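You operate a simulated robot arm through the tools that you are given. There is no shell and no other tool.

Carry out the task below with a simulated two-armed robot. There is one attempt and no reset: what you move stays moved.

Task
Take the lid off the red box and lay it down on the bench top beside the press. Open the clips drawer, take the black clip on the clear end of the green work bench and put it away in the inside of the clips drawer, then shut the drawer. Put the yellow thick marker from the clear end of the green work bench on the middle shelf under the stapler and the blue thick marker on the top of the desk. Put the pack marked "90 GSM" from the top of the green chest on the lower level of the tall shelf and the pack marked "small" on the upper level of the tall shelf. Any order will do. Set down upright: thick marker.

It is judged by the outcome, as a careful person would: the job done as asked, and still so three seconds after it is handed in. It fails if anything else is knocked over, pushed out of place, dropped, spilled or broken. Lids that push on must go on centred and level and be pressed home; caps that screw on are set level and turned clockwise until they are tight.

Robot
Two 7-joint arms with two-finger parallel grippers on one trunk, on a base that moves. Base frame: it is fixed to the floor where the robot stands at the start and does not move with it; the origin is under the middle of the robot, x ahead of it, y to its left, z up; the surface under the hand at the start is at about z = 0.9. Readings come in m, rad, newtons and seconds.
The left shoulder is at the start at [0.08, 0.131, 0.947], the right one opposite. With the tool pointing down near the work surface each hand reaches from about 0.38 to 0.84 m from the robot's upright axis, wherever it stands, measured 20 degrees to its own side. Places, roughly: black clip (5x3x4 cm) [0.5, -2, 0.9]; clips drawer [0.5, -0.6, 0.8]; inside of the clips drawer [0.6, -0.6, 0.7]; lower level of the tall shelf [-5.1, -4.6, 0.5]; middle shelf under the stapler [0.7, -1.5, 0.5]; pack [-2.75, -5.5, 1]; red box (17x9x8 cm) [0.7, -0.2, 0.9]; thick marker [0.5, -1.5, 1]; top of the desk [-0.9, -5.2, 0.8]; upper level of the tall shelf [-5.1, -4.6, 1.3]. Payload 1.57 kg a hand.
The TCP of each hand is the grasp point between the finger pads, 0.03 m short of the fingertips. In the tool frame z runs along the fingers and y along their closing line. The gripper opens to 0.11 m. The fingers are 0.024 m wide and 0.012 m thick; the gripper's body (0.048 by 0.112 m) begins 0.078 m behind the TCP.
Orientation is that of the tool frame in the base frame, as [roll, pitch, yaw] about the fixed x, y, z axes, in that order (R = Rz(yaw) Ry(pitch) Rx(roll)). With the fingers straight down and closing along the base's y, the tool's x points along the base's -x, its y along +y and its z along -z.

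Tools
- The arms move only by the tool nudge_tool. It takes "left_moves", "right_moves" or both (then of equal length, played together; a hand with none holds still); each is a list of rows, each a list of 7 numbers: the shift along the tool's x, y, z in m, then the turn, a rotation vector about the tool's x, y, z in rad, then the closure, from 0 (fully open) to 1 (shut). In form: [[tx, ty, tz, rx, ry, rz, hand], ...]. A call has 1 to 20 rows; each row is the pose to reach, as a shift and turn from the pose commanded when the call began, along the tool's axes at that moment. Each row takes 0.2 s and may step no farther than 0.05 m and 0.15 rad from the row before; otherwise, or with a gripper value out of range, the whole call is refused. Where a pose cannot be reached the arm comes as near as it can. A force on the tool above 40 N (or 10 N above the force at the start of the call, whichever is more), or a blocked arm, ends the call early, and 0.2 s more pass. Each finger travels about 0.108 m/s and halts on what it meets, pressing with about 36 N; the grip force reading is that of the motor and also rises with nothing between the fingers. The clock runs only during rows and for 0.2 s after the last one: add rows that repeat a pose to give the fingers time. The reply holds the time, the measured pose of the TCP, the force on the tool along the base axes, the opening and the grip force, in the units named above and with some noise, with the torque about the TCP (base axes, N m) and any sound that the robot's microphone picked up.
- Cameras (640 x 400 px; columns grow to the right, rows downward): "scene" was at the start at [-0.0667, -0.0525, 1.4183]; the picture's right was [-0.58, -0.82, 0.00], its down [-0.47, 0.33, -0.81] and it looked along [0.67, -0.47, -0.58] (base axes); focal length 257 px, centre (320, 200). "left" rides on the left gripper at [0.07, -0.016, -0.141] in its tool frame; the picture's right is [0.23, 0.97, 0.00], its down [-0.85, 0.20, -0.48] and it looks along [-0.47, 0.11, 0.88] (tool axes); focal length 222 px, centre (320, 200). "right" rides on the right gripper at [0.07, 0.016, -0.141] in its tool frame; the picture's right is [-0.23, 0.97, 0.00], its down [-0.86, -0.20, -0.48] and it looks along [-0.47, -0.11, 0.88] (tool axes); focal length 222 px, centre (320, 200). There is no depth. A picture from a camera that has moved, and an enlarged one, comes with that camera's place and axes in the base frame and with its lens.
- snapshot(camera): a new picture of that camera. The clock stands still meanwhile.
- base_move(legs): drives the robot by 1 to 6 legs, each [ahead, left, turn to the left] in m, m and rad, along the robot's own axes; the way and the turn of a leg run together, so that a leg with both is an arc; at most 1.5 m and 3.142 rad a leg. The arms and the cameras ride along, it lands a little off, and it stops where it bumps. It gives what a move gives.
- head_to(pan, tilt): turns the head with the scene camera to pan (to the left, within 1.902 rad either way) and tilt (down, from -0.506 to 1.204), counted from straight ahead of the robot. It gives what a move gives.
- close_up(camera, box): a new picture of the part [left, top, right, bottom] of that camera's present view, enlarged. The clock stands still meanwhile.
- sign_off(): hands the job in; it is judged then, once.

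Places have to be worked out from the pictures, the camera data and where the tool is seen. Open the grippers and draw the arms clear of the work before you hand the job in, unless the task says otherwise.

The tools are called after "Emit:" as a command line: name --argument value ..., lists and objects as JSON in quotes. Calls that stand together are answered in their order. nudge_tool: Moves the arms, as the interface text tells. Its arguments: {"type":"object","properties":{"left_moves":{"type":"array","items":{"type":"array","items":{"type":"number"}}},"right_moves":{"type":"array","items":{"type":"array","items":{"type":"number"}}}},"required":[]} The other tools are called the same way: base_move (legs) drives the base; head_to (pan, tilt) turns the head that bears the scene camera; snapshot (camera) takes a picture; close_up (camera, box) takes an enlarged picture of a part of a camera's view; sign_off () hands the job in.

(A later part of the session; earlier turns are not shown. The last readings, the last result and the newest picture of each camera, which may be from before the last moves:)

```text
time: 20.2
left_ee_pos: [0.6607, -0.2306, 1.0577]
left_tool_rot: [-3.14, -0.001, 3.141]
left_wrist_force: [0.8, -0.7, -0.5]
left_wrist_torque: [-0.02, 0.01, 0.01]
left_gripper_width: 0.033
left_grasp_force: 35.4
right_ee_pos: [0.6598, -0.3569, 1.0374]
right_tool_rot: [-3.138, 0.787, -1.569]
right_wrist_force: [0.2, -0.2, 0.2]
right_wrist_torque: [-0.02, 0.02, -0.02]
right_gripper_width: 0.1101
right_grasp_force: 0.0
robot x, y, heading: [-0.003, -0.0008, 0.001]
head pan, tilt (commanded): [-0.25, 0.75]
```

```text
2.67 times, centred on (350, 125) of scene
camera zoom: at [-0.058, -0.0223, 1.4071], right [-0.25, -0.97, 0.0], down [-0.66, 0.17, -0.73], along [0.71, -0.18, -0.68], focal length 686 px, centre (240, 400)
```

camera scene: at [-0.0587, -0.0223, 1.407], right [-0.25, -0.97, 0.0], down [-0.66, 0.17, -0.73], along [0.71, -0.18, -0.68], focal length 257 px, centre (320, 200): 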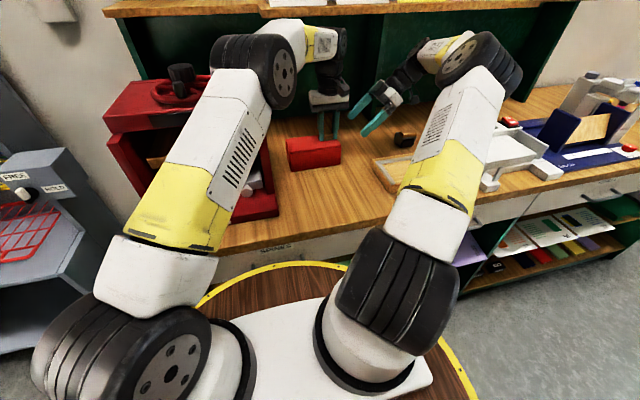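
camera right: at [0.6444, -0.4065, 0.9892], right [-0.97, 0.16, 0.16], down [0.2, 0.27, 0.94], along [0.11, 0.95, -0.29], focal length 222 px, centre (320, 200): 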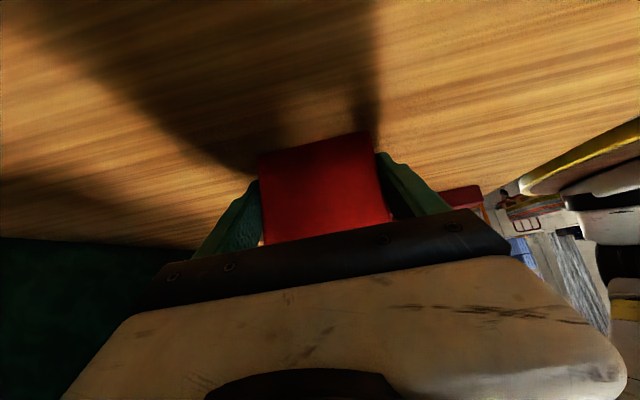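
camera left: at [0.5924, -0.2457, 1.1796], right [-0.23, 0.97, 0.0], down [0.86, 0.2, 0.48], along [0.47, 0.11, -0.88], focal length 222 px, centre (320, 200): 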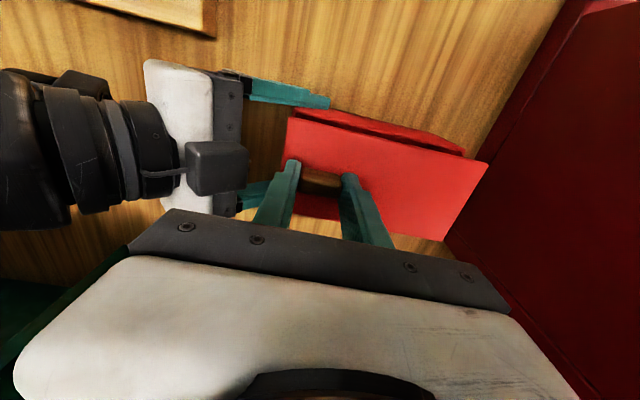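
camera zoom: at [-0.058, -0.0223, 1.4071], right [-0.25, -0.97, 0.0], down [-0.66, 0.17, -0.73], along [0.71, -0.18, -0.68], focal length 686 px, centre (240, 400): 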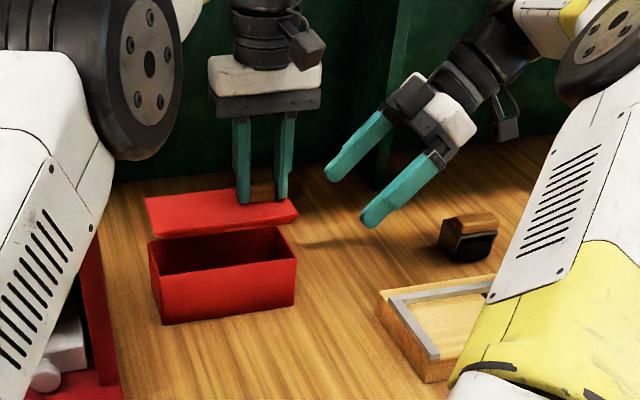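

Now I carry the lid forward-left to about (0.50, -0.19) for the tab, keeping it level, just right of the press.

Emit:
nudge_tool --left_moves '[[0.04, 0.01, 0, 0, 0, 0, 1], [0.08, 0.02, 0, 0, 0, 0, 1], [0.12, 0.03, 0, 0, 0, 0, 1], [0.16, 0.04, 0, 0, 0, 0, 1], [0.16, 0.04, 0.03, 0, 0, 0, 1], [0.16, 0.04, 0.06, 0, 0, 0, 1], [0.16, 0.04, 0.06, 0, 0, 0, 1]]'

Emit:
snapshot --camera "left"

Emit:
snapshot --camera "scene"

```text
time: 21.8
left_ee_pos: [0.5016, -0.1908, 0.9975]
left_tool_rot: [-3.141, -0.001, -3.141]
left_wrist_force: [0.2, -0.5, -0.3]
left_wrist_torque: [-0.01, -0.01, 0.02]
left_gripper_width: 0.0328
left_grasp_force: 36.0
right_ee_pos: [0.6601, -0.3563, 1.0351]
right_tool_rot: [-3.139, 0.788, -1.568]
right_wrist_force: [-0.1, 0.2, -0.4]
right_wrist_torque: [0.01, 0.0, -0.02]
right_gripper_width: 0.1102
right_grasp_force: 0.1
robot x, y, heading: [0.0026, 0.0006, -0.004]
head pan, tilt (commanded): [-0.25, 0.75]
```

```text
taken
camera left: at [0.4329, -0.2057, 1.1387], right [-0.23, 0.97, 0.0], down [0.85, 0.2, 0.48], along [0.47, 0.11, -0.88], focal length 222 px, centre (320, 200)
```

left: 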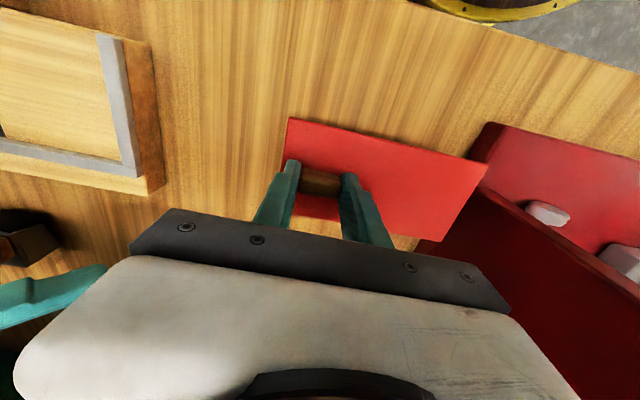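

```text
taken
camera scene: at [-0.0581, -0.0223, 1.4071], right [-0.25, -0.97, 0.0], down [-0.66, 0.17, -0.73], along [0.71, -0.18, -0.68], focal length 257 px, centre (320, 200)
```

scene: 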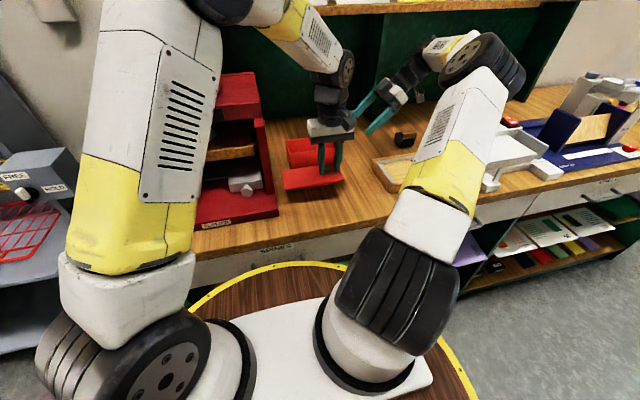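

Lid is level with ~3 cm clearance to the press. I lower it toward the bench.

Emit:
nudge_tool --left_moves '[[0, 0, 0.02, 0, 0, 0, 1], [0, 0, 0.04, 0, 0, 0, 1], [0, 0, 0.046, 0, 0, 0, 1], [0, 0, 0.046, 0, 0, 0, 1]]'

Emit:
close_up --camera "scene" --box '[230, 100, 390, 220]'

```text
time: 22.8
left_ee_pos: [0.5019, -0.1905, 0.9504]
left_tool_rot: [-3.141, 0.0, 3.141]
left_wrist_force: [-0.4, 0.3, -0.5]
left_wrist_torque: [-0.03, 0.02, 0.01]
left_gripper_width: 0.0329
left_grasp_force: 35.9
right_ee_pos: [0.6614, -0.3568, 1.0378]
right_tool_rot: [-3.138, 0.787, -1.569]
right_wrist_force: [0.5, 0.3, -0.9]
right_wrist_torque: [-0.04, 0.01, 0.0]
right_gripper_width: 0.11
right_grasp_force: 0.0
robot x, y, heading: [-0.0014, 0.0005, 0.003]
head pan, tilt (commanded): [-0.25, 0.75]
```

```text
3.33 times, centred on (310, 160) of scene
camera zoom: at [-0.0581, -0.0223, 1.4071], right [-0.25, -0.97, 0.0], down [-0.66, 0.17, -0.73], along [0.71, -0.18, -0.68], focal length 857 px, centre (353, 333)
```

zoom: 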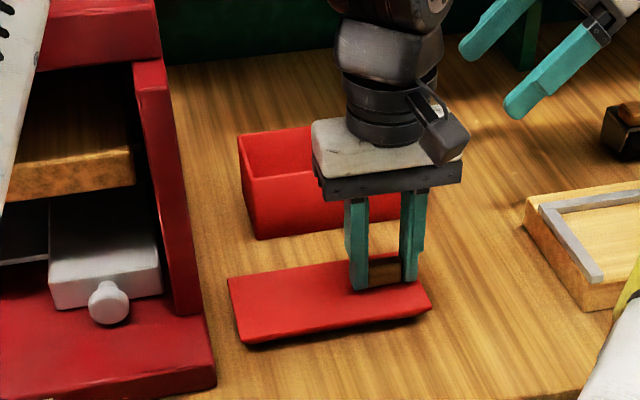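

About a centimetre still to go; I lower in fine steps until contact shows in the force.

Emit:
nudge_tool --left_moves '[[0, 0, 0.002, 0, 0, 0, 1], [0, 0, 0.004, 0, 0, 0, 1], [0, 0, 0.006, 0, 0, 0, 1], [0, 0, 0.008, 0, 0, 0, 1]]'

Emit:
close_up --camera "scene" --box '[230, 100, 390, 220]'

```text
time: 23.8
left_ee_pos: [0.5002, -0.1917, 0.9462]
left_tool_rot: [-3.139, 0.004, -3.141]
left_wrist_force: [-2.1, 3.7, 26.4]
left_wrist_torque: [0.23, 0.37, 0.03]
left_gripper_width: 0.0327
left_grasp_force: 36.2
right_ee_pos: [0.6587, -0.3564, 1.0374]
right_tool_rot: [-3.135, 0.785, -1.568]
right_wrist_force: [0.7, -0.1, -0.6]
right_wrist_torque: [0.0, -0.01, -0.01]
right_gripper_width: 0.1104
right_grasp_force: 0.1
robot x, y, heading: [-0.0017, -0.0011, -0.003]
head pan, tilt (commanded): [-0.25, 0.75]
```

```text
3.33 times, centred on (310, 160) of scene
camera zoom: at [-0.0588, -0.0219, 1.407], right [-0.25, -0.97, 0.0], down [-0.66, 0.17, -0.73], along [0.71, -0.18, -0.68], focal length 857 px, centre (353, 333)
```

zoom: 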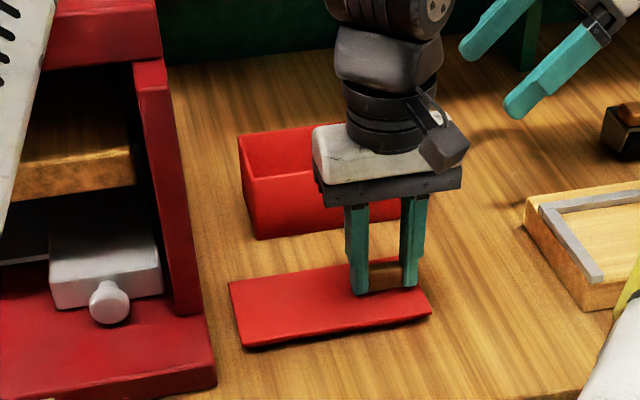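

Contact reached (26 N). I ease up a few mm, open the fingers and lift straight off.

Emit:
nudge_tool --left_moves '[[0, 0, -0.003, 0, 0, 0, 1], [0, 0, -0.0035, 0, 0, 0, 0.7], [0, 0, -0.0035, 0, 0, 0, 0.5], [0, 0, -0.0035, 0, 0, 0, 0.4], [0, 0, -0.03, 0, 0, 0, 0.4], [0, 0, -0.07, 0, 0, 0, 0.3], [0, 0, -0.11, 0, 0, 0, 0], [0, 0, -0.15, 0, 0, 0, 0], [0.0, 0, -0.19, 0, 0, 0, 0]]'

Emit:
snapshot --camera "scene"

Emit:
close_up --camera "scene" --box '[230, 100, 390, 220]'

```text
time: 25.8
left_ee_pos: [0.5013, -0.1911, 1.1328]
left_tool_rot: [3.139, -0.001, -3.141]
left_wrist_force: [0.2, 0.8, 0.3]
left_wrist_torque: [0.0, 0.04, 0.03]
left_gripper_width: 0.1099
left_grasp_force: 0.1
right_ee_pos: [0.6599, -0.357, 1.0375]
right_tool_rot: [-3.138, 0.787, -1.57]
right_wrist_force: [0.0, 0.0, 0.2]
right_wrist_torque: [0.02, -0.02, 0.03]
right_gripper_width: 0.1099
right_grasp_force: 0.1
robot x, y, heading: [-0.0008, 0.0003, -0.002]
head pan, tilt (commanded): [-0.25, 0.75]
```

```text
taken
camera scene: at [-0.0579, -0.0224, 1.4071], right [-0.25, -0.97, 0.0], down [-0.66, 0.17, -0.73], along [0.71, -0.18, -0.68], focal length 257 px, centre (320, 200)
```

scene: 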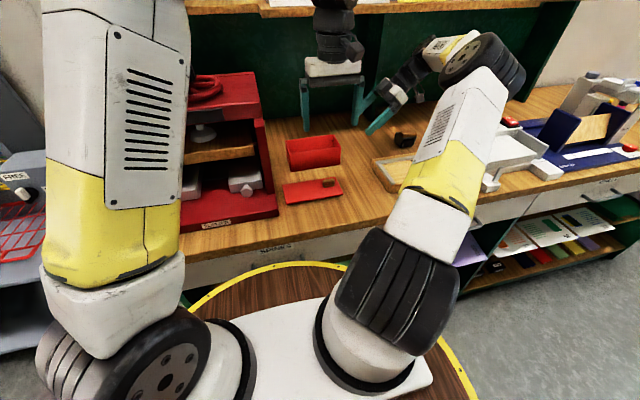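

```text
3.33 times, centred on (310, 160) of scene
camera zoom: at [-0.0579, -0.0224, 1.4071], right [-0.25, -0.97, 0.0], down [-0.66, 0.17, -0.73], along [0.71, -0.18, -0.68], focal length 857 px, centre (353, 333)
```

zoom: 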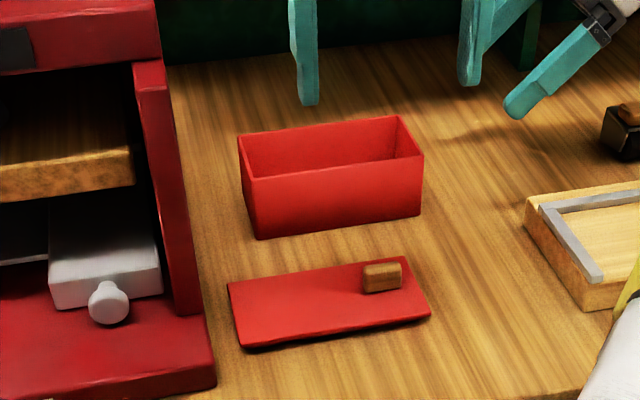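

The lid lies flat beside the press and the open box stands in its place. I bring the right hand back up and out to vertical, clear of everything.

Emit:
nudge_tool --right_moves '[[-0.003, 0.02, -0.03, 0, 0.13, 0, 0], [-0.006, 0.05, -0.06, 0, 0.262, 0, 0], [-0.01, 0.09, -0.09, 0, 0.393, 0, 0], [-0.013, 0.13, -0.115, 0, 0.524, 0, 0], [-0.016, 0.17, -0.13, 0, 0.655, 0, 0], [-0.016, 0.21, -0.1435, 0, 0.785, 0, 0], [-0.016, 0.21, -0.1435, 0, 0.785, 0, 0]]' --left_moves '[[0.0, 0.03, 0, 0, 0, 0, 0], [0.0, 0.06, 0, 0, 0, 0, 0], [0.0, 0.09, 0, 0, 0, 0, 0], [0.0, 0.12, -0.02, 0, 0, 0, 0], [0.0, 0.15, -0.05, 0, 0, 0, 0], [0.0, 0.15, -0.05, 0, 0, 0, 0], [0.0, 0.15, -0.05, 0, 0, 0, 0]]'

Emit:
snapshot --camera "scene"

```text
refused: row 3 steps farther than a row can; nothing moved
```

```text
taken
camera scene: at [-0.0579, -0.0224, 1.4071], right [-0.25, -0.97, 0.0], down [-0.66, 0.17, -0.73], along [0.71, -0.18, -0.68], focal length 257 px, centre (320, 200)
```

scene: 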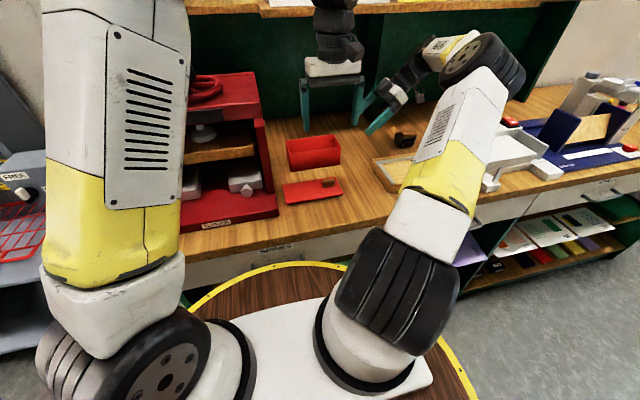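

The call was refused for too large a step; I repeat with smaller steps.

Emit:
nudge_tool --right_moves '[[-0.003, 0.02, -0.03, 0, 0.12, 0, 0], [-0.006, 0.05, -0.055, 0, 0.235, 0, 0], [-0.009, 0.085, -0.08, 0, 0.35, 0, 0], [-0.012, 0.12, -0.1, 0, 0.46, 0, 0], [-0.014, 0.155, -0.12, 0, 0.57, 0, 0], [-0.016, 0.185, -0.135, 0, 0.68, 0, 0], [-0.016, 0.21, -0.1435, 0, 0.785, 0, 0], [-0.016, 0.21, -0.1435, 0, 0.785, 0, 0]]' --left_moves '[[0.0, 0.03, 0, 0, 0, 0, 0], [0.0, 0.06, 0, 0, 0, 0, 0], [0.0, 0.09, 0, 0, 0, 0, 0], [0.0, 0.12, -0.02, 0, 0, 0, 0], [0.0, 0.14, -0.05, 0, 0, 0, 0], [0.0, 0.14, -0.05, 0, 0, 0, 0], [0.0, 0.14, -0.05, 0, 0, 0, 0], [0.0, 0.14, -0.05, 0, 0, 0, 0]]'

Emit:
snapshot --camera "scene"

```text
time: 26.8
left_ee_pos: [0.4974, -0.0907, 1.1475]
left_tool_rot: [-3.128, 0.001, 3.128]
left_wrist_force: [7.3, -20.2, -2.7]
left_wrist_torque: [-0.33, -0.08, -0.3]
left_gripper_width: 0.0922
left_grasp_force: 0.0
right_ee_pos: [0.5496, -0.4183, 1.1097]
right_tool_rot: [-3.139, 0.356, -1.575]
right_wrist_force: [1.0, -0.5, 0.8]
right_wrist_torque: [0.06, -0.04, 0.0]
right_gripper_width: 0.1101
right_grasp_force: 0.0
robot x, y, heading: [0.0001, -0.0013, 0.002]
head pan, tilt (commanded): [-0.25, 0.75]
stopped in row 4 (left hand): the force on the tool passed its limit at 50 N (the readings are from after the stop); the commanded pose is now the measured one
```

```text
taken
camera scene: at [-0.0575, -0.0243, 1.4071], right [-0.25, -0.97, 0.0], down [-0.66, 0.17, -0.73], along [0.71, -0.18, -0.68], focal length 257 px, centre (320, 200)
```

scene: 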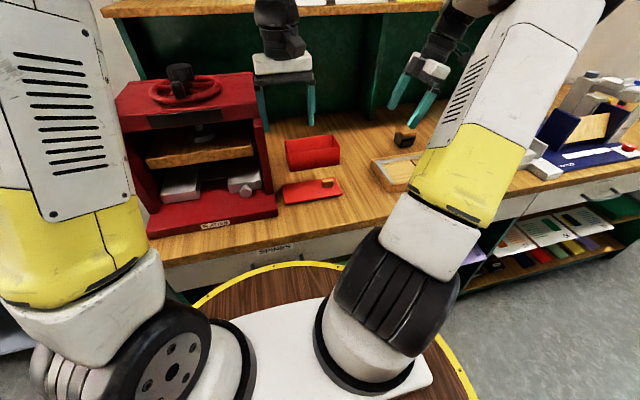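

The left finger touched the press's side; I back it off to the right at once and raise it, then check whether the press moved.

Emit:
nudge_tool --left_moves '[[0.0, -0.03, 0, 0, 0, 0, 0], [0.0, -0.05, 0, 0, 0, 0, 0], [0.0, -0.05, -0.03, 0, 0, 0, 0], [0.0, -0.05, -0.06, 0, 0, 0, 0], [0.0, -0.05, -0.06, 0, 0, 0, 0]]' --right_moves '[[0, 0.03, -0.02, 0, 0.11, 0, 0], [0, 0.06, -0.04, 0, 0.22, 0, 0], [0, 0.09, -0.04, 0, 0.33, 0, 0], [0, 0.1, -0.04, 0, 0.356, 0, 0], [0, 0.1, -0.04, 0, 0.356, 0, 0]]'

Emit:
snapshot --camera "scene"

Emit:
snapshot --camera "left"

```text
time: 28.0
left_ee_pos: [0.4982, -0.135, 1.2077]
left_tool_rot: [-3.132, -0.003, 3.133]
left_wrist_force: [0.3, 0.1, -0.1]
left_wrist_torque: [-0.01, 0.01, -0.02]
left_gripper_width: 0.1098
left_grasp_force: 0.0
right_ee_pos: [0.4494, -0.4304, 1.1489]
right_tool_rot: [-3.139, -0.004, -1.574]
right_wrist_force: [-1.1, -0.6, 0.3]
right_wrist_torque: [0.03, 0.0, -0.02]
right_gripper_width: 0.1102
right_grasp_force: 0.0
robot x, y, heading: [0.0014, 0.0001, -0.003]
head pan, tilt (commanded): [-0.25, 0.75]
```

```text
taken
camera scene: at [-0.0582, -0.0224, 1.4071], right [-0.25, -0.97, 0.0], down [-0.66, 0.17, -0.73], along [0.71, -0.18, -0.68], focal length 257 px, centre (320, 200)
```

scene: 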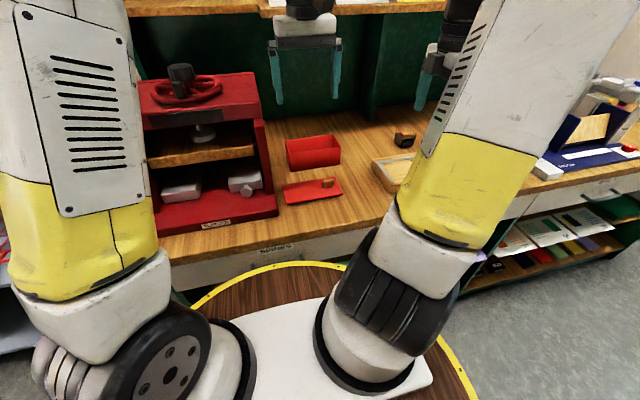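

```text
taken
camera left: at [0.4297, -0.1481, 1.3489], right [-0.22, 0.98, -0.01], down [0.86, 0.2, 0.47], along [0.46, 0.1, -0.88], focal length 222 px, centre (320, 200)
```

left: 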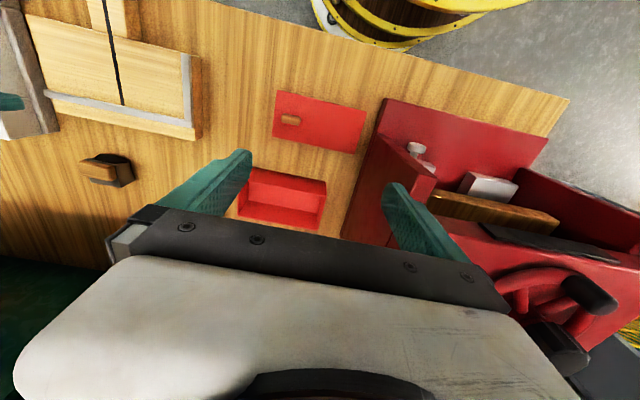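

The press stands where it was (same pixels as before). Before driving I look to both sides behind the robot.

Emit:
head_to --pan -1.9 --tilt 0.4

Emit:
snapshot --camera "scene"

Emit:
head_to --pan 1.9 --tilt 0.4

Emit:
snapshot --camera "scene"

```text
time: 29.7
left_ee_pos: [0.4994, -0.1354, 1.2071]
left_tool_rot: [-3.133, -0.004, 3.134]
left_wrist_force: [0.6, 0.3, 0.6]
left_wrist_torque: [0.0, 0.01, -0.01]
left_gripper_width: 0.1099
left_grasp_force: 0.1
right_ee_pos: [0.449, -0.4299, 1.1486]
right_tool_rot: [-3.139, -0.004, -1.575]
right_wrist_force: [0.6, 1.0, 0.2]
right_wrist_torque: [0.01, -0.01, 0.03]
right_gripper_width: 0.1101
right_grasp_force: 0.0
robot x, y, heading: [-0.0017, -0.0043, 0.004]
head pan, tilt (commanded): [-1.901, 0.4]
```

```text
taken
camera scene: at [-0.1684, -0.0896, 1.4382], right [-0.95, 0.32, 0.0], down [0.13, 0.37, -0.92], along [-0.3, -0.87, -0.39], focal length 257 px, centre (320, 200)
```

scene: 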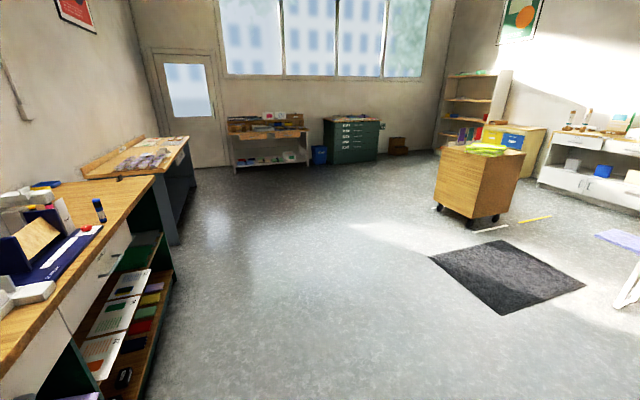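

```text
time: 32.9
left_ee_pos: [0.499, -0.1349, 1.2076]
left_tool_rot: [-3.131, -0.002, 3.133]
left_wrist_force: [0.4, -0.1, -0.2]
left_wrist_torque: [0.03, -0.01, 0.02]
left_gripper_width: 0.1099
left_grasp_force: 0.0
right_ee_pos: [0.4484, -0.4296, 1.1487]
right_tool_rot: [-3.139, -0.002, -1.574]
right_wrist_force: [-0.3, -0.1, -0.7]
right_wrist_torque: [0.04, 0.0, 0.0]
right_gripper_width: 0.1102
right_grasp_force: 0.1
robot x, y, heading: [-0.0025, 0.0003, -0.004]
head pan, tilt (commanded): [1.901, 0.4]
```

```text
taken
camera scene: at [-0.1682, 0.0858, 1.4382], right [0.95, 0.32, 0.0], down [0.13, -0.37, -0.92], along [-0.3, 0.87, -0.39], focal length 257 px, centre (320, 200)
```

scene: 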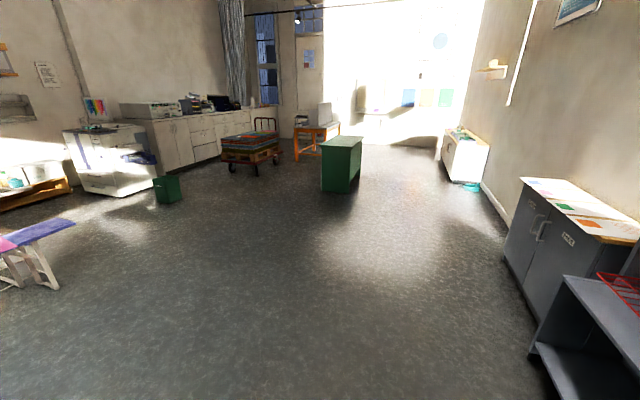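

The floor behind and to the right is clear. I back off 0.5 m and shift 0.55 m to the right so that I can see the drawer fronts.

Emit:
base_move --legs '[[-0.5, 0, 0], [0, -0.55, 0]]'

Emit:
head_to --pan 0.0 --tilt 0.65

Emit:
snapshot --camera "scene"

```text
time: 38.6
left_ee_pos: [-0.0027, -0.6871, 1.2066]
left_tool_rot: [-3.131, -0.003, 3.134]
left_wrist_force: [-0.1, -0.7, 1.1]
left_wrist_torque: [0.01, -0.01, 0.0]
left_gripper_width: 0.11
left_grasp_force: 0.1
right_ee_pos: [-0.0518, -0.9828, 1.1486]
right_tool_rot: [-3.138, -0.003, -1.575]
right_wrist_force: [0.0, 0.4, 0.1]
right_wrist_torque: [-0.02, 0.01, 0.0]
right_gripper_width: 0.11
right_grasp_force: 0.0
robot x, y, heading: [-0.5019, -0.5524, -0.005]
head pan, tilt (commanded): [1.901, 0.4]
```

```text
time: 40.5
left_ee_pos: [-0.0038, -0.6874, 1.2071]
left_tool_rot: [-3.133, -0.004, 3.133]
left_wrist_force: [-0.9, -0.8, -0.2]
left_wrist_torque: [0.0, -0.03, 0.02]
left_gripper_width: 0.1099
left_grasp_force: 0.0
right_ee_pos: [-0.0516, -0.9814, 1.149]
right_tool_rot: [-3.14, -0.002, -1.574]
right_wrist_force: [0.2, -1.2, -0.5]
right_wrist_torque: [0.02, 0.02, 0.02]
right_gripper_width: 0.11
right_grasp_force: 0.1
robot x, y, heading: [-0.501, -0.5522, -0.003]
head pan, tilt (commanded): [0.0, 0.649]
```

```text
taken
camera scene: at [-0.553, -0.5538, 1.4157], right [0.0, -1.0, 0.0], down [-0.6, 0.0, -0.8], along [0.8, 0.0, -0.6], focal length 257 px, centre (320, 200)
```

scene: 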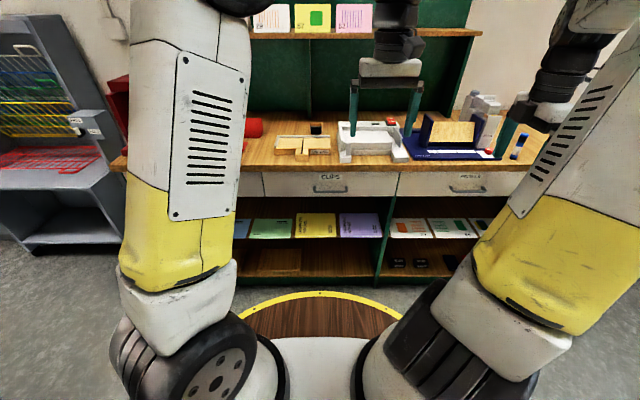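

The CLIPS drawer is right ahead. I zoom on the drawer fronts and handles.

Emit:
close_up --camera "scene" --box '[240, 155, 400, 255]'

Emit:
close_up --camera "scene" --box '[380, 80, 560, 290]'

```text
4.00 times, centred on (320, 205) of scene
camera zoom: at [-0.553, -0.5538, 1.4157], right [0.0, -1.0, 0.0], down [-0.6, 0.0, -0.8], along [0.8, 0.0, -0.6], focal length 1029 px, centre (320, 180)
```

zoom: 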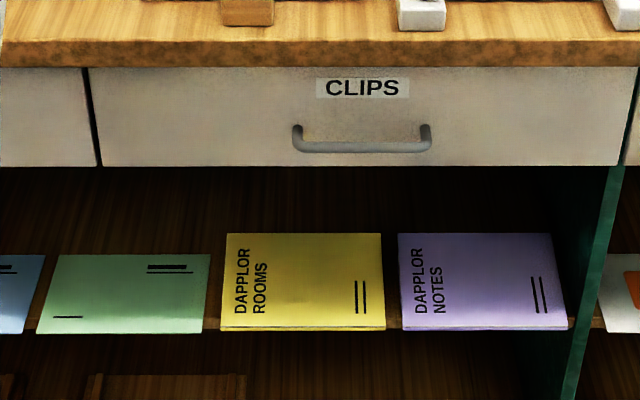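

```text
1.90 times, centred on (470, 185) of scene
camera zoom: at [-0.553, -0.5538, 1.4157], right [0.0, -1.0, 0.0], down [-0.6, 0.0, -0.8], along [0.8, 0.0, -0.6], focal length 490 px, centre (34, 229)
```

zoom: 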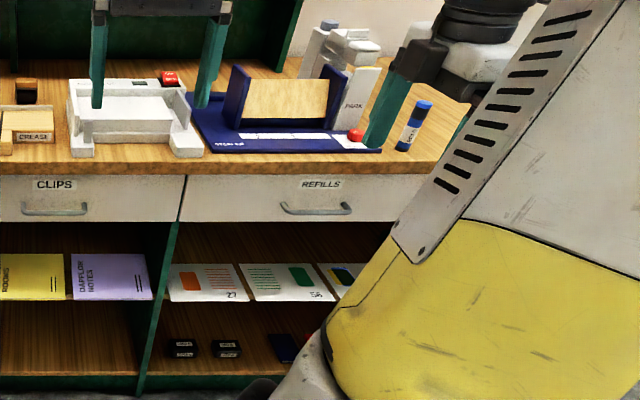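

The CLIPS drawer handle is at about y=-0.60, z≈0.79, x≈0.34, bench edge x≈0.37. I will first fetch the clip; I drive to the right to view the clear end of the bench.

Emit:
base_move --legs '[[0, -0.95, 0]]'

Emit:
head_to --pan -0.15 --tilt 0.6

Emit:
snapshot --camera "scene"

```text
time: 45.4
left_ee_pos: [-0.0016, -1.6335, 1.2067]
left_tool_rot: [-3.132, -0.002, 3.137]
left_wrist_force: [0.6, 0.1, 0.0]
left_wrist_torque: [0.03, 0.02, 0.0]
left_gripper_width: 0.11
left_grasp_force: 0.0
right_ee_pos: [-0.0519, -1.927, 1.1482]
right_tool_rot: [-3.141, -0.005, -1.572]
right_wrist_force: [0.0, -0.5, -0.6]
right_wrist_torque: [-0.01, -0.03, -0.01]
right_gripper_width: 0.1102
right_grasp_force: 0.0
robot x, y, heading: [-0.4969, -1.5018, 0.002]
head pan, tilt (commanded): [0.0, 0.649]
```

```text
time: 46.1
left_ee_pos: [-0.0021, -1.6315, 1.2072]
left_tool_rot: [-3.133, -0.002, 3.137]
left_wrist_force: [1.1, 0.3, 0.1]
left_wrist_torque: [-0.01, 0.02, -0.03]
left_gripper_width: 0.1099
left_grasp_force: 0.0
right_ee_pos: [-0.052, -1.9268, 1.1489]
right_tool_rot: [-3.14, -0.003, -1.571]
right_wrist_force: [0.1, 0.3, 0.8]
right_wrist_torque: [0.0, 0.0, 0.01]
right_gripper_width: 0.1099
right_grasp_force: 0.0
robot x, y, heading: [-0.4977, -1.5006, 0.001]
head pan, tilt (commanded): [-0.15, 0.6]
```

```text
taken
camera scene: at [-0.5519, -1.514, 1.4199], right [-0.15, -0.99, 0.0], down [-0.56, 0.08, -0.82], along [0.82, -0.12, -0.57], focal length 257 px, centre (320, 200)
```

scene: 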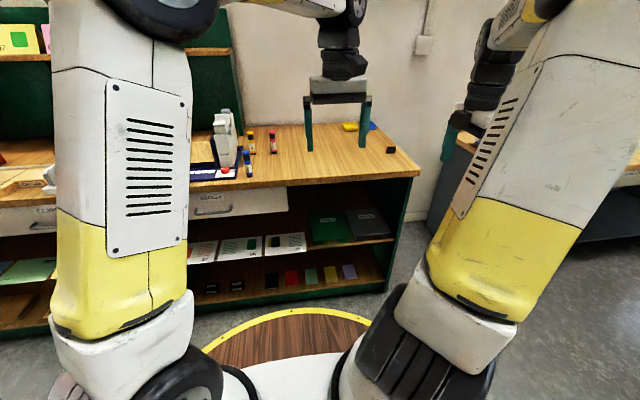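

I see three markers near the stapler, and the black clip at the right end; zooming in.

Emit:
close_up --camera "scene" --box '[190, 100, 310, 200]'

Emit:
close_up --camera "scene" --box '[300, 100, 430, 200]'

Emit:
close_up --camera "scene" --box '[180, 180, 430, 310]'

```text
4.00 times, centred on (250, 150) of scene
camera zoom: at [-0.5519, -1.514, 1.4199], right [-0.15, -0.99, 0.0], down [-0.56, 0.08, -0.82], along [0.82, -0.12, -0.57], focal length 1029 px, centre (600, 400)
```

zoom: 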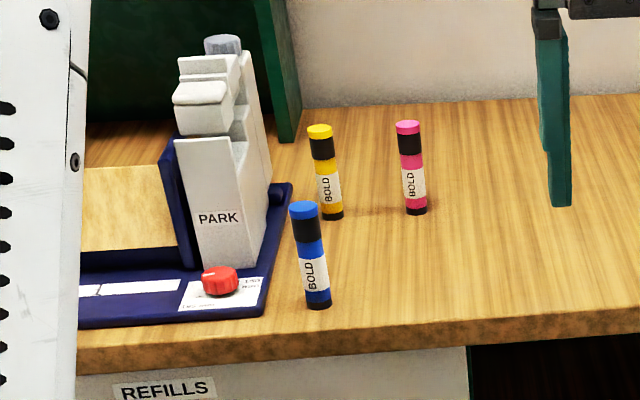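

```text
4.00 times, centred on (365, 150) of scene
camera zoom: at [-0.5519, -1.514, 1.4199], right [-0.15, -0.99, 0.0], down [-0.56, 0.08, -0.82], along [0.82, -0.12, -0.57], focal length 1029 px, centre (140, 400)
```

zoom: 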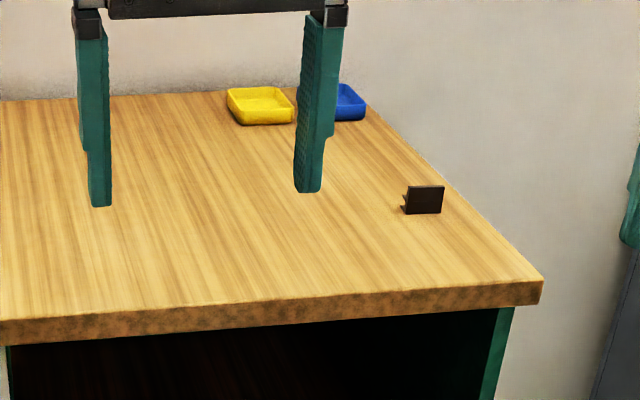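

```text
2.56 times, centred on (305, 245) of scene
camera zoom: at [-0.5519, -1.514, 1.4199], right [-0.15, -0.99, 0.0], down [-0.56, 0.08, -0.82], along [0.82, -0.12, -0.57], focal length 658 px, centre (358, 85)
```

zoom: 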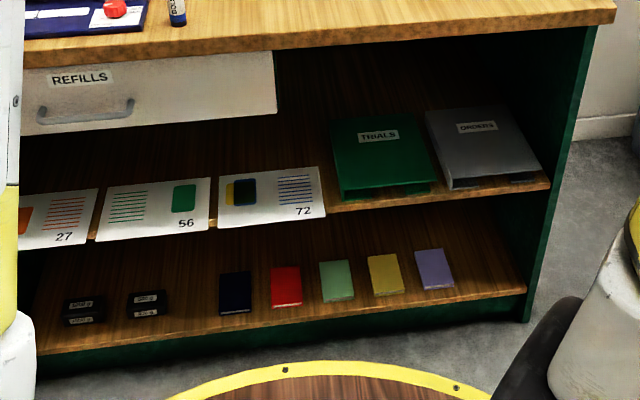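

The yellow, pink and blue markers stand near the stapler; the black clip is at about (0.54, -2.02). I drive closer to get the clip under the right hand.

Emit:
base_move --legs '[[0, -0.3, 0], [0.38, 0, 0]]'

Emit:
head_to --pan -0.3 --tilt 0.75

Emit:
snapshot --camera "scene"

Emit:
snapshot --camera "right"

Emit:
snapshot --camera "left"

```text
time: 50.2
left_ee_pos: [0.3811, -1.9274, 1.2073]
left_tool_rot: [-3.134, -0.004, 3.138]
left_wrist_force: [0.8, -0.9, -0.6]
left_wrist_torque: [0.0, -0.01, 0.03]
left_gripper_width: 0.1097
left_grasp_force: 0.1
right_ee_pos: [0.333, -2.2239, 1.1494]
right_tool_rot: [-3.138, -0.003, -1.571]
right_wrist_force: [0.5, 0.7, 0.7]
right_wrist_torque: [-0.02, -0.03, 0.02]
right_gripper_width: 0.11
right_grasp_force: 0.1
robot x, y, heading: [-0.1184, -1.7956, 0.001]
head pan, tilt (commanded): [-0.15, 0.6]
```

```text
time: 50.9
left_ee_pos: [0.381, -1.9286, 1.2071]
left_tool_rot: [-3.133, -0.002, 3.139]
left_wrist_force: [-0.6, -1.0, 0.3]
left_wrist_torque: [0.02, 0.0, -0.01]
left_gripper_width: 0.1101
left_grasp_force: 0.1
right_ee_pos: [0.3325, -2.2218, 1.1492]
right_tool_rot: [-3.139, -0.003, -1.57]
right_wrist_force: [0.2, -0.1, -0.2]
right_wrist_torque: [-0.01, 0.02, -0.03]
right_gripper_width: 0.1097
right_grasp_force: 0.1
robot x, y, heading: [-0.1174, -1.7933, 0.005]
head pan, tilt (commanded): [-0.3, 0.75]
```

```text
taken
camera scene: at [-0.1774, -1.8221, 1.4071], right [-0.29, -0.96, 0.0], down [-0.65, 0.2, -0.73], along [0.7, -0.21, -0.68], focal length 257 px, centre (320, 200)
```

scene: 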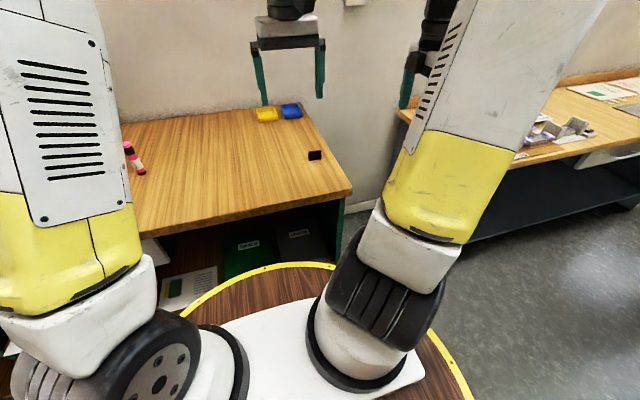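

```text
taken
camera right: at [0.3157, -2.2925, 1.2917], right [-0.97, 0.22, 0.0], down [0.2, 0.86, 0.48], along [0.11, 0.46, -0.88], focal length 222 px, centre (320, 200)
```

right: 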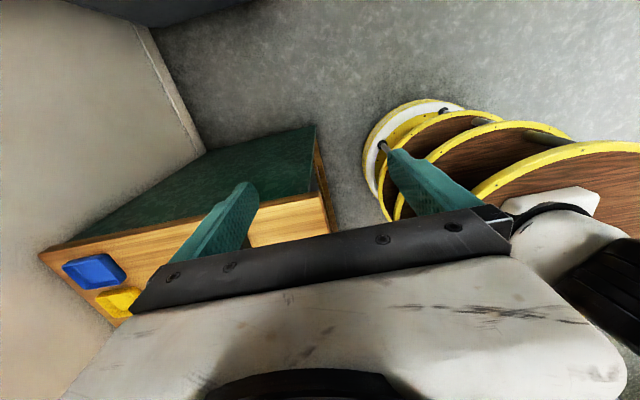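

```text
taken
camera left: at [0.3123, -1.9411, 1.3486], right [-0.22, 0.97, -0.01], down [0.86, 0.2, 0.47], along [0.46, 0.1, -0.88], focal length 222 px, centre (320, 200)
```

left: 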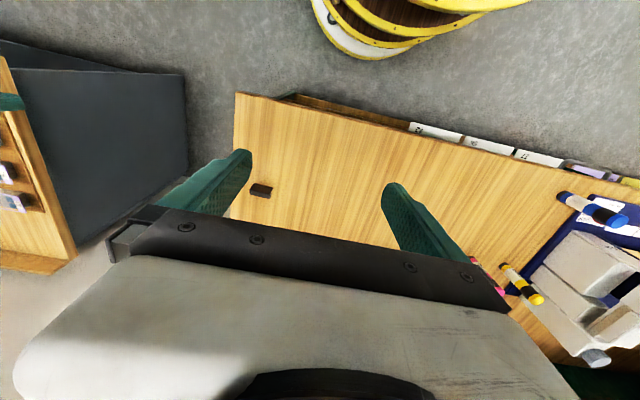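

The clip shows in the left camera at about (0.539, -2.021). I zoom to see its shape.

Emit:
close_up --camera "left" --box '[220, 160, 300, 210]'

Emit:
close_up --camera "scene" --box '[280, 130, 360, 180]'

```text
8.00 times, centred on (260, 185) of left
camera zoom: at [0.3123, -1.9411, 1.3486], right [-0.22, 0.97, -0.01], down [0.86, 0.2, 0.47], along [0.46, 0.1, -0.88], focal length 1777 px, centre (800, 320)
```

zoom: 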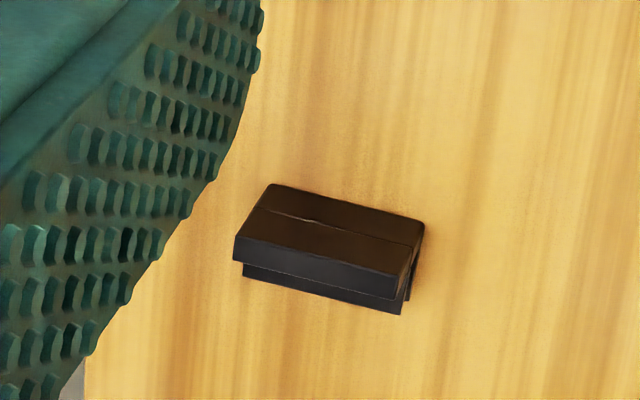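

```text
8.00 times, centred on (320, 155) of scene
camera zoom: at [-0.1774, -1.8221, 1.4071], right [-0.29, -0.96, 0.0], down [-0.65, 0.2, -0.73], along [0.7, -0.21, -0.68], focal length 2058 px, centre (320, 560)
```

zoom: 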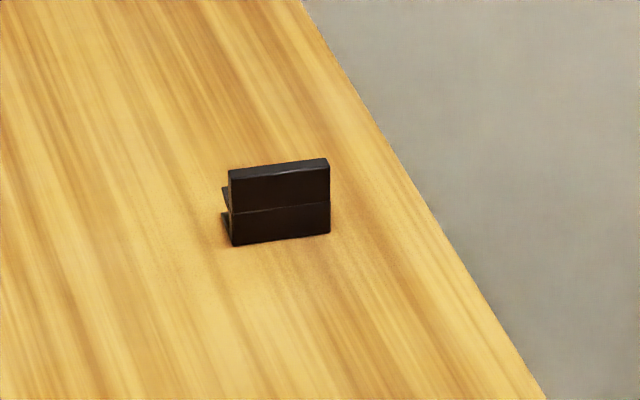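

The clip is about 4.5 cm wide along y, 3 cm deep, 3.5–4 cm high. I shift the left hand left, and bring the right hand over the clip while turning it back to closing along y.

Emit:
nudge_tool --right_moves '[[-0.018, -0.018, 0.0, 0, 0, 0.143, 0], [-0.036, -0.036, 0.0, 0, 0, 0.286, 0], [-0.054, -0.054, 0.0, 0, 0, 0.428, 0], [-0.072, -0.072, 0.0, 0, 0, 0.571, 0], [-0.09, -0.09, 0.0, 0, 0, 0.714, 0], [-0.108, -0.11, 0.01, 0, 0, 0.857, 0], [-0.126, -0.13, 0.02, 0, 0, 1.0, 0], [-0.144, -0.15, 0.03, 0, 0, 1.142, 0], [-0.162, -0.17, 0.04, 0, 0, 1.285, 0], [-0.18, -0.19, 0.05, 0, 0, 1.428, 0], [-0.2, -0.205, 0.06, 0, 0, 1.57, 0], [-0.2, -0.205, 0.06, 0, 0, 1.57, 0]]' --left_moves '[[0, 0.04, 0, 0, 0, 0, 0], [0, 0.08, 0, 0, 0, 0, 0], [0, 0.12, 0, 0, 0, 0, 0], [0, 0.16, 0, 0, 0, 0, 0], [0, 0.2, 0, 0, 0, 0, 0], [0, 0.24, 0, 0, 0, 0, 0], [0, 0.28, 0, 0, 0, 0, 0], [0, 0.28, 0, 0, 0, 0, 0], [0, 0.28, 0, 0, 0, 0, 0], [0, 0.28, 0, 0, 0, 0, 0], [0, 0.28, 0, 0, 0, 0, 0], [0, 0.28, 0, 0, 0, 0, 0]]'

Emit:
snapshot --camera "right"

Emit:
snapshot --camera "scene"

```text
time: 53.5
left_ee_pos: [0.3819, -1.6484, 1.2069]
left_tool_rot: [-3.132, -0.004, 3.139]
left_wrist_force: [-0.1, -0.9, 0.6]
left_wrist_torque: [0.01, -0.02, 0.0]
left_gripper_width: 0.1101
left_grasp_force: 0.0
right_ee_pos: [0.5382, -2.0234, 1.0886]
right_tool_rot: [-3.138, 0.001, -3.139]
right_wrist_force: [-0.7, 0.0, -0.4]
right_wrist_torque: [0.01, 0.03, -0.03]
right_gripper_width: 0.1099
right_grasp_force: 0.0
robot x, y, heading: [-0.1219, -1.7992, 0.011]
head pan, tilt (commanded): [-0.3, 0.75]
```

```text
taken
camera right: at [0.4675, -2.0065, 1.2308], right [0.23, 0.97, 0.0], down [0.85, -0.2, 0.48], along [0.47, -0.11, -0.88], focal length 222 px, centre (320, 200)
```

right: 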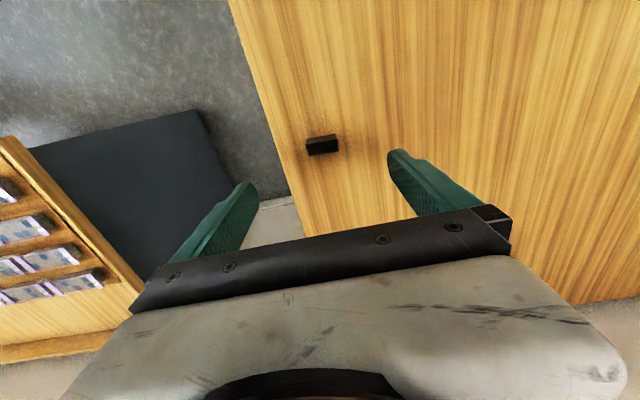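

```text
taken
camera scene: at [-0.1774, -1.8221, 1.4071], right [-0.29, -0.96, 0.0], down [-0.65, 0.2, -0.73], along [0.7, -0.21, -0.68], focal length 257 px, centre (320, 200)
```

scene: 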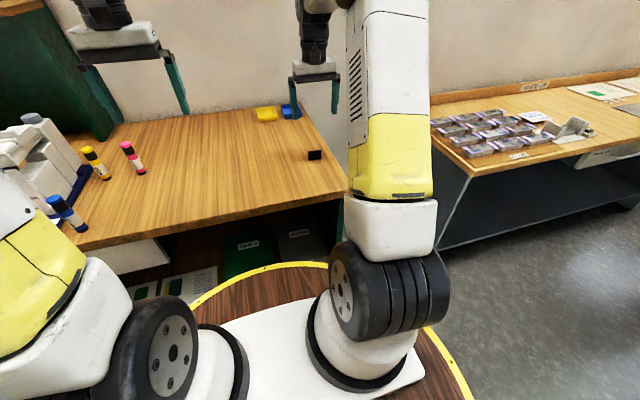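

Clip is now at about (0.546, -2.022) in the right camera. I zoom to check its orientation before descending.

Emit:
close_up --camera "right" --box '[280, 120, 360, 170]'

```text
8.00 times, centred on (320, 145) of right
camera zoom: at [0.4675, -2.0065, 1.2308], right [0.23, 0.97, 0.0], down [0.85, -0.2, 0.48], along [0.47, -0.11, -0.88], focal length 1777 px, centre (320, 640)
```

zoom: 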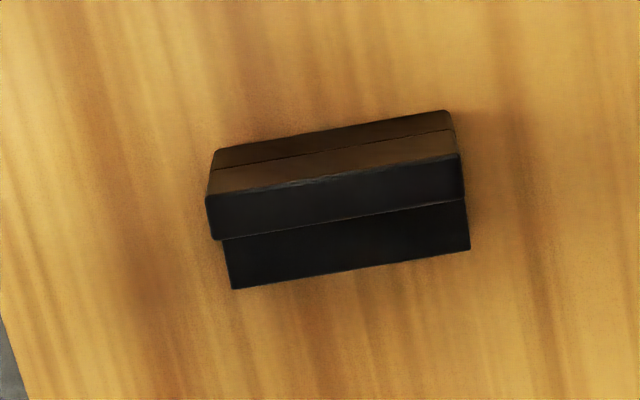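

Clip centre ≈ (0.551, -2.0215), nearly square to the hand. I descend partway with the fingers opened to about 7 cm, then check.

Emit:
nudge_tool --right_moves '[[-0.004, 0.001, 0.035, 0, 0, 0, 0.1], [-0.008, 0.002, 0.07, 0, 0, 0, 0.3], [-0.013, 0.002, 0.1, 0, 0, 0, 0.35], [-0.013, 0.002, 0.11, 0, 0, 0, 0.35], [-0.013, 0.002, 0.11, 0, 0, 0, 0.35]]'

Emit:
snapshot --camera "right"

Emit:
close_up --camera "scene" --box '[270, 80, 370, 180]'

```text
time: 54.7
left_ee_pos: [0.3816, -1.6476, 1.2053]
left_tool_rot: [-3.133, -0.003, 3.138]
left_wrist_force: [0.0, 0.1, 0.3]
left_wrist_torque: [0.01, -0.05, 0.01]
left_gripper_width: 0.1097
left_grasp_force: 0.1
right_ee_pos: [0.5513, -2.0218, 0.9789]
right_tool_rot: [-3.137, 0.003, -3.138]
right_wrist_force: [-0.4, 0.0, -0.2]
right_wrist_torque: [0.0, 0.0, 0.02]
right_gripper_width: 0.0715
right_grasp_force: 0.0
robot x, y, heading: [-0.1175, -1.7986, 0.007]
head pan, tilt (commanded): [-0.3, 0.75]
```

```text
taken
camera right: at [0.4801, -2.0047, 1.1213], right [0.22, 0.97, 0.0], down [0.85, -0.2, 0.48], along [0.47, -0.11, -0.88], focal length 222 px, centre (320, 200)
```

right: 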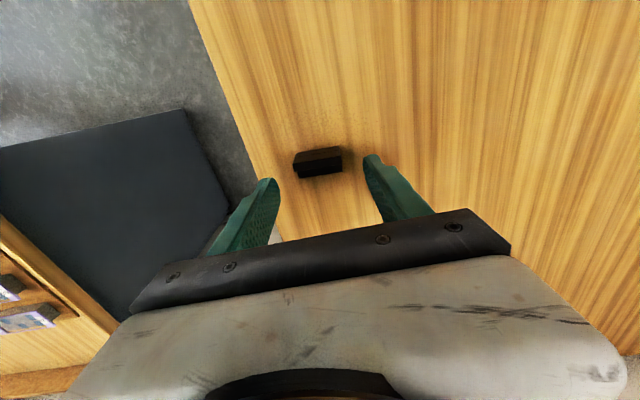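

```text
4.00 times, centred on (320, 130) of scene
camera zoom: at [-0.1774, -1.8221, 1.4071], right [-0.29, -0.96, 0.0], down [-0.65, 0.2, -0.73], along [0.7, -0.21, -0.68], focal length 1029 px, centre (320, 480)
```

zoom: 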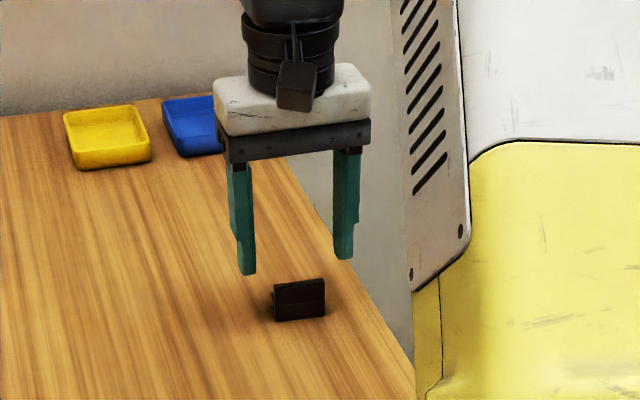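

Aligned. I go down the last 4 cm and close on the clip.

Emit:
nudge_tool --right_moves '[[0.002, 0, 0.02, 0, 0, 0, 0.35], [0.003, 0, 0.039, 0, 0, 0, 0.35], [0.003, 0, 0.039, 0, 0, 0, 0.5], [0.003, 0, 0.039, 0, 0, 0, 0.7], [0.003, 0, 0.039, 0, 0, 0, 0.9], [0.003, 0, 0.039, 0, 0, 0, 1]]'

Emit:
snapshot --camera "right"

Emit:
close_up --camera "scene" --box '[270, 80, 370, 180]'

```text
time: 56.1
left_ee_pos: [0.3818, -1.648, 1.2056]
left_tool_rot: [-3.132, -0.004, 3.137]
left_wrist_force: [0.3, 0.1, -0.1]
left_wrist_torque: [0.0, 0.0, 0.0]
left_gripper_width: 0.1099
left_grasp_force: 0.0
right_ee_pos: [0.5468, -2.0194, 0.9415]
right_tool_rot: [-3.138, 0.001, -3.137]
right_wrist_force: [0.3, -0.2, 0.4]
right_wrist_torque: [0.04, 0.02, 0.02]
right_gripper_width: 0.043
right_grasp_force: 35.9
robot x, y, heading: [-0.1151, -1.798, 0.003]
head pan, tilt (commanded): [-0.3, 0.75]
```

```text
taken
camera right: at [0.4769, -2.0041, 1.0822], right [0.22, 0.97, 0.0], down [0.85, -0.2, 0.48], along [0.47, -0.11, -0.88], focal length 222 px, centre (320, 200)
```

right: 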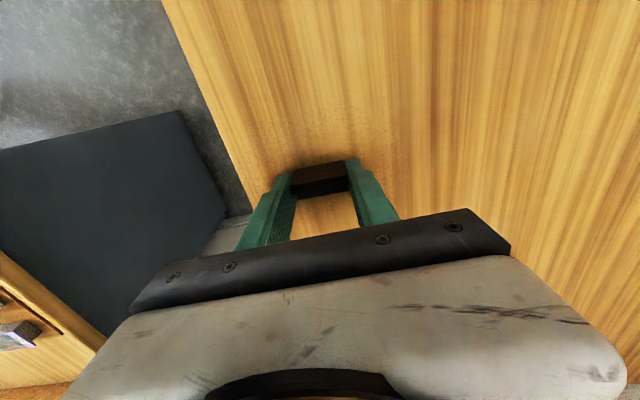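

```text
4.00 times, centred on (320, 130) of scene
camera zoom: at [-0.1774, -1.8221, 1.4071], right [-0.29, -0.96, 0.0], down [-0.65, 0.2, -0.73], along [0.7, -0.21, -0.68], focal length 1029 px, centre (320, 480)
```

zoom: 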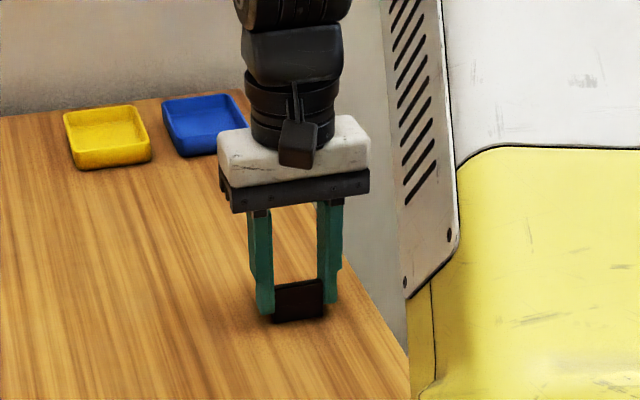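

The clip is held (4.3 cm). I lift it straight up and draw it in for travel.

Emit:
nudge_tool --right_moves '[[0, 0, -0.03, 0, 0, 0, 1], [0, 0, -0.07, 0, 0, 0, 1], [0, 0, -0.11, 0, 0, 0, 1], [0, 0, -0.15, 0, 0, 0, 1], [0.03, 0, -0.18, 0, 0, 0, 1], [0.06, 0, -0.2, 0, 0, 0, 1], [0.09, 0, -0.2, 0, 0, 0, 1], [0.1, 0, -0.2, 0, 0, 0, 1]]'

Emit:
snapshot --camera "right"

```text
time: 57.9
left_ee_pos: [0.3815, -1.6473, 1.2058]
left_tool_rot: [-3.133, -0.003, 3.14]
left_wrist_force: [-0.2, 0.4, -0.3]
left_wrist_torque: [0.03, -0.01, 0.01]
left_gripper_width: 0.11
left_grasp_force: 0.0
right_ee_pos: [0.4472, -2.0211, 1.1393]
right_tool_rot: [-3.138, 0.002, -3.138]
right_wrist_force: [-0.3, 0.3, -0.1]
right_wrist_torque: [-0.01, 0.01, 0.0]
right_gripper_width: 0.0429
right_grasp_force: 36.3
robot x, y, heading: [-0.1226, -1.7927, 0.003]
head pan, tilt (commanded): [-0.3, 0.75]
```

```text
taken
camera right: at [0.3769, -2.0049, 1.2821], right [0.22, 0.97, 0.0], down [0.85, -0.19, 0.48], along [0.47, -0.11, -0.88], focal length 222 px, centre (320, 200)
```

right: 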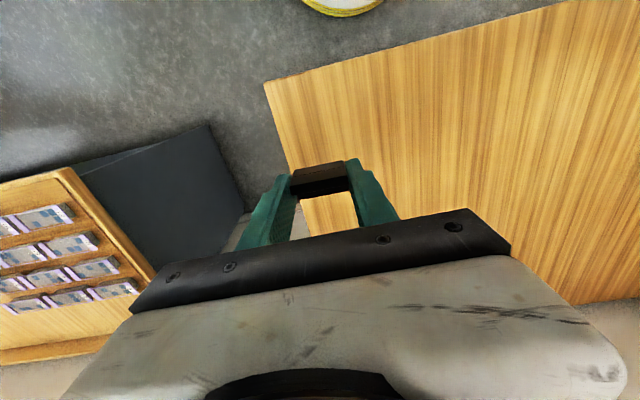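

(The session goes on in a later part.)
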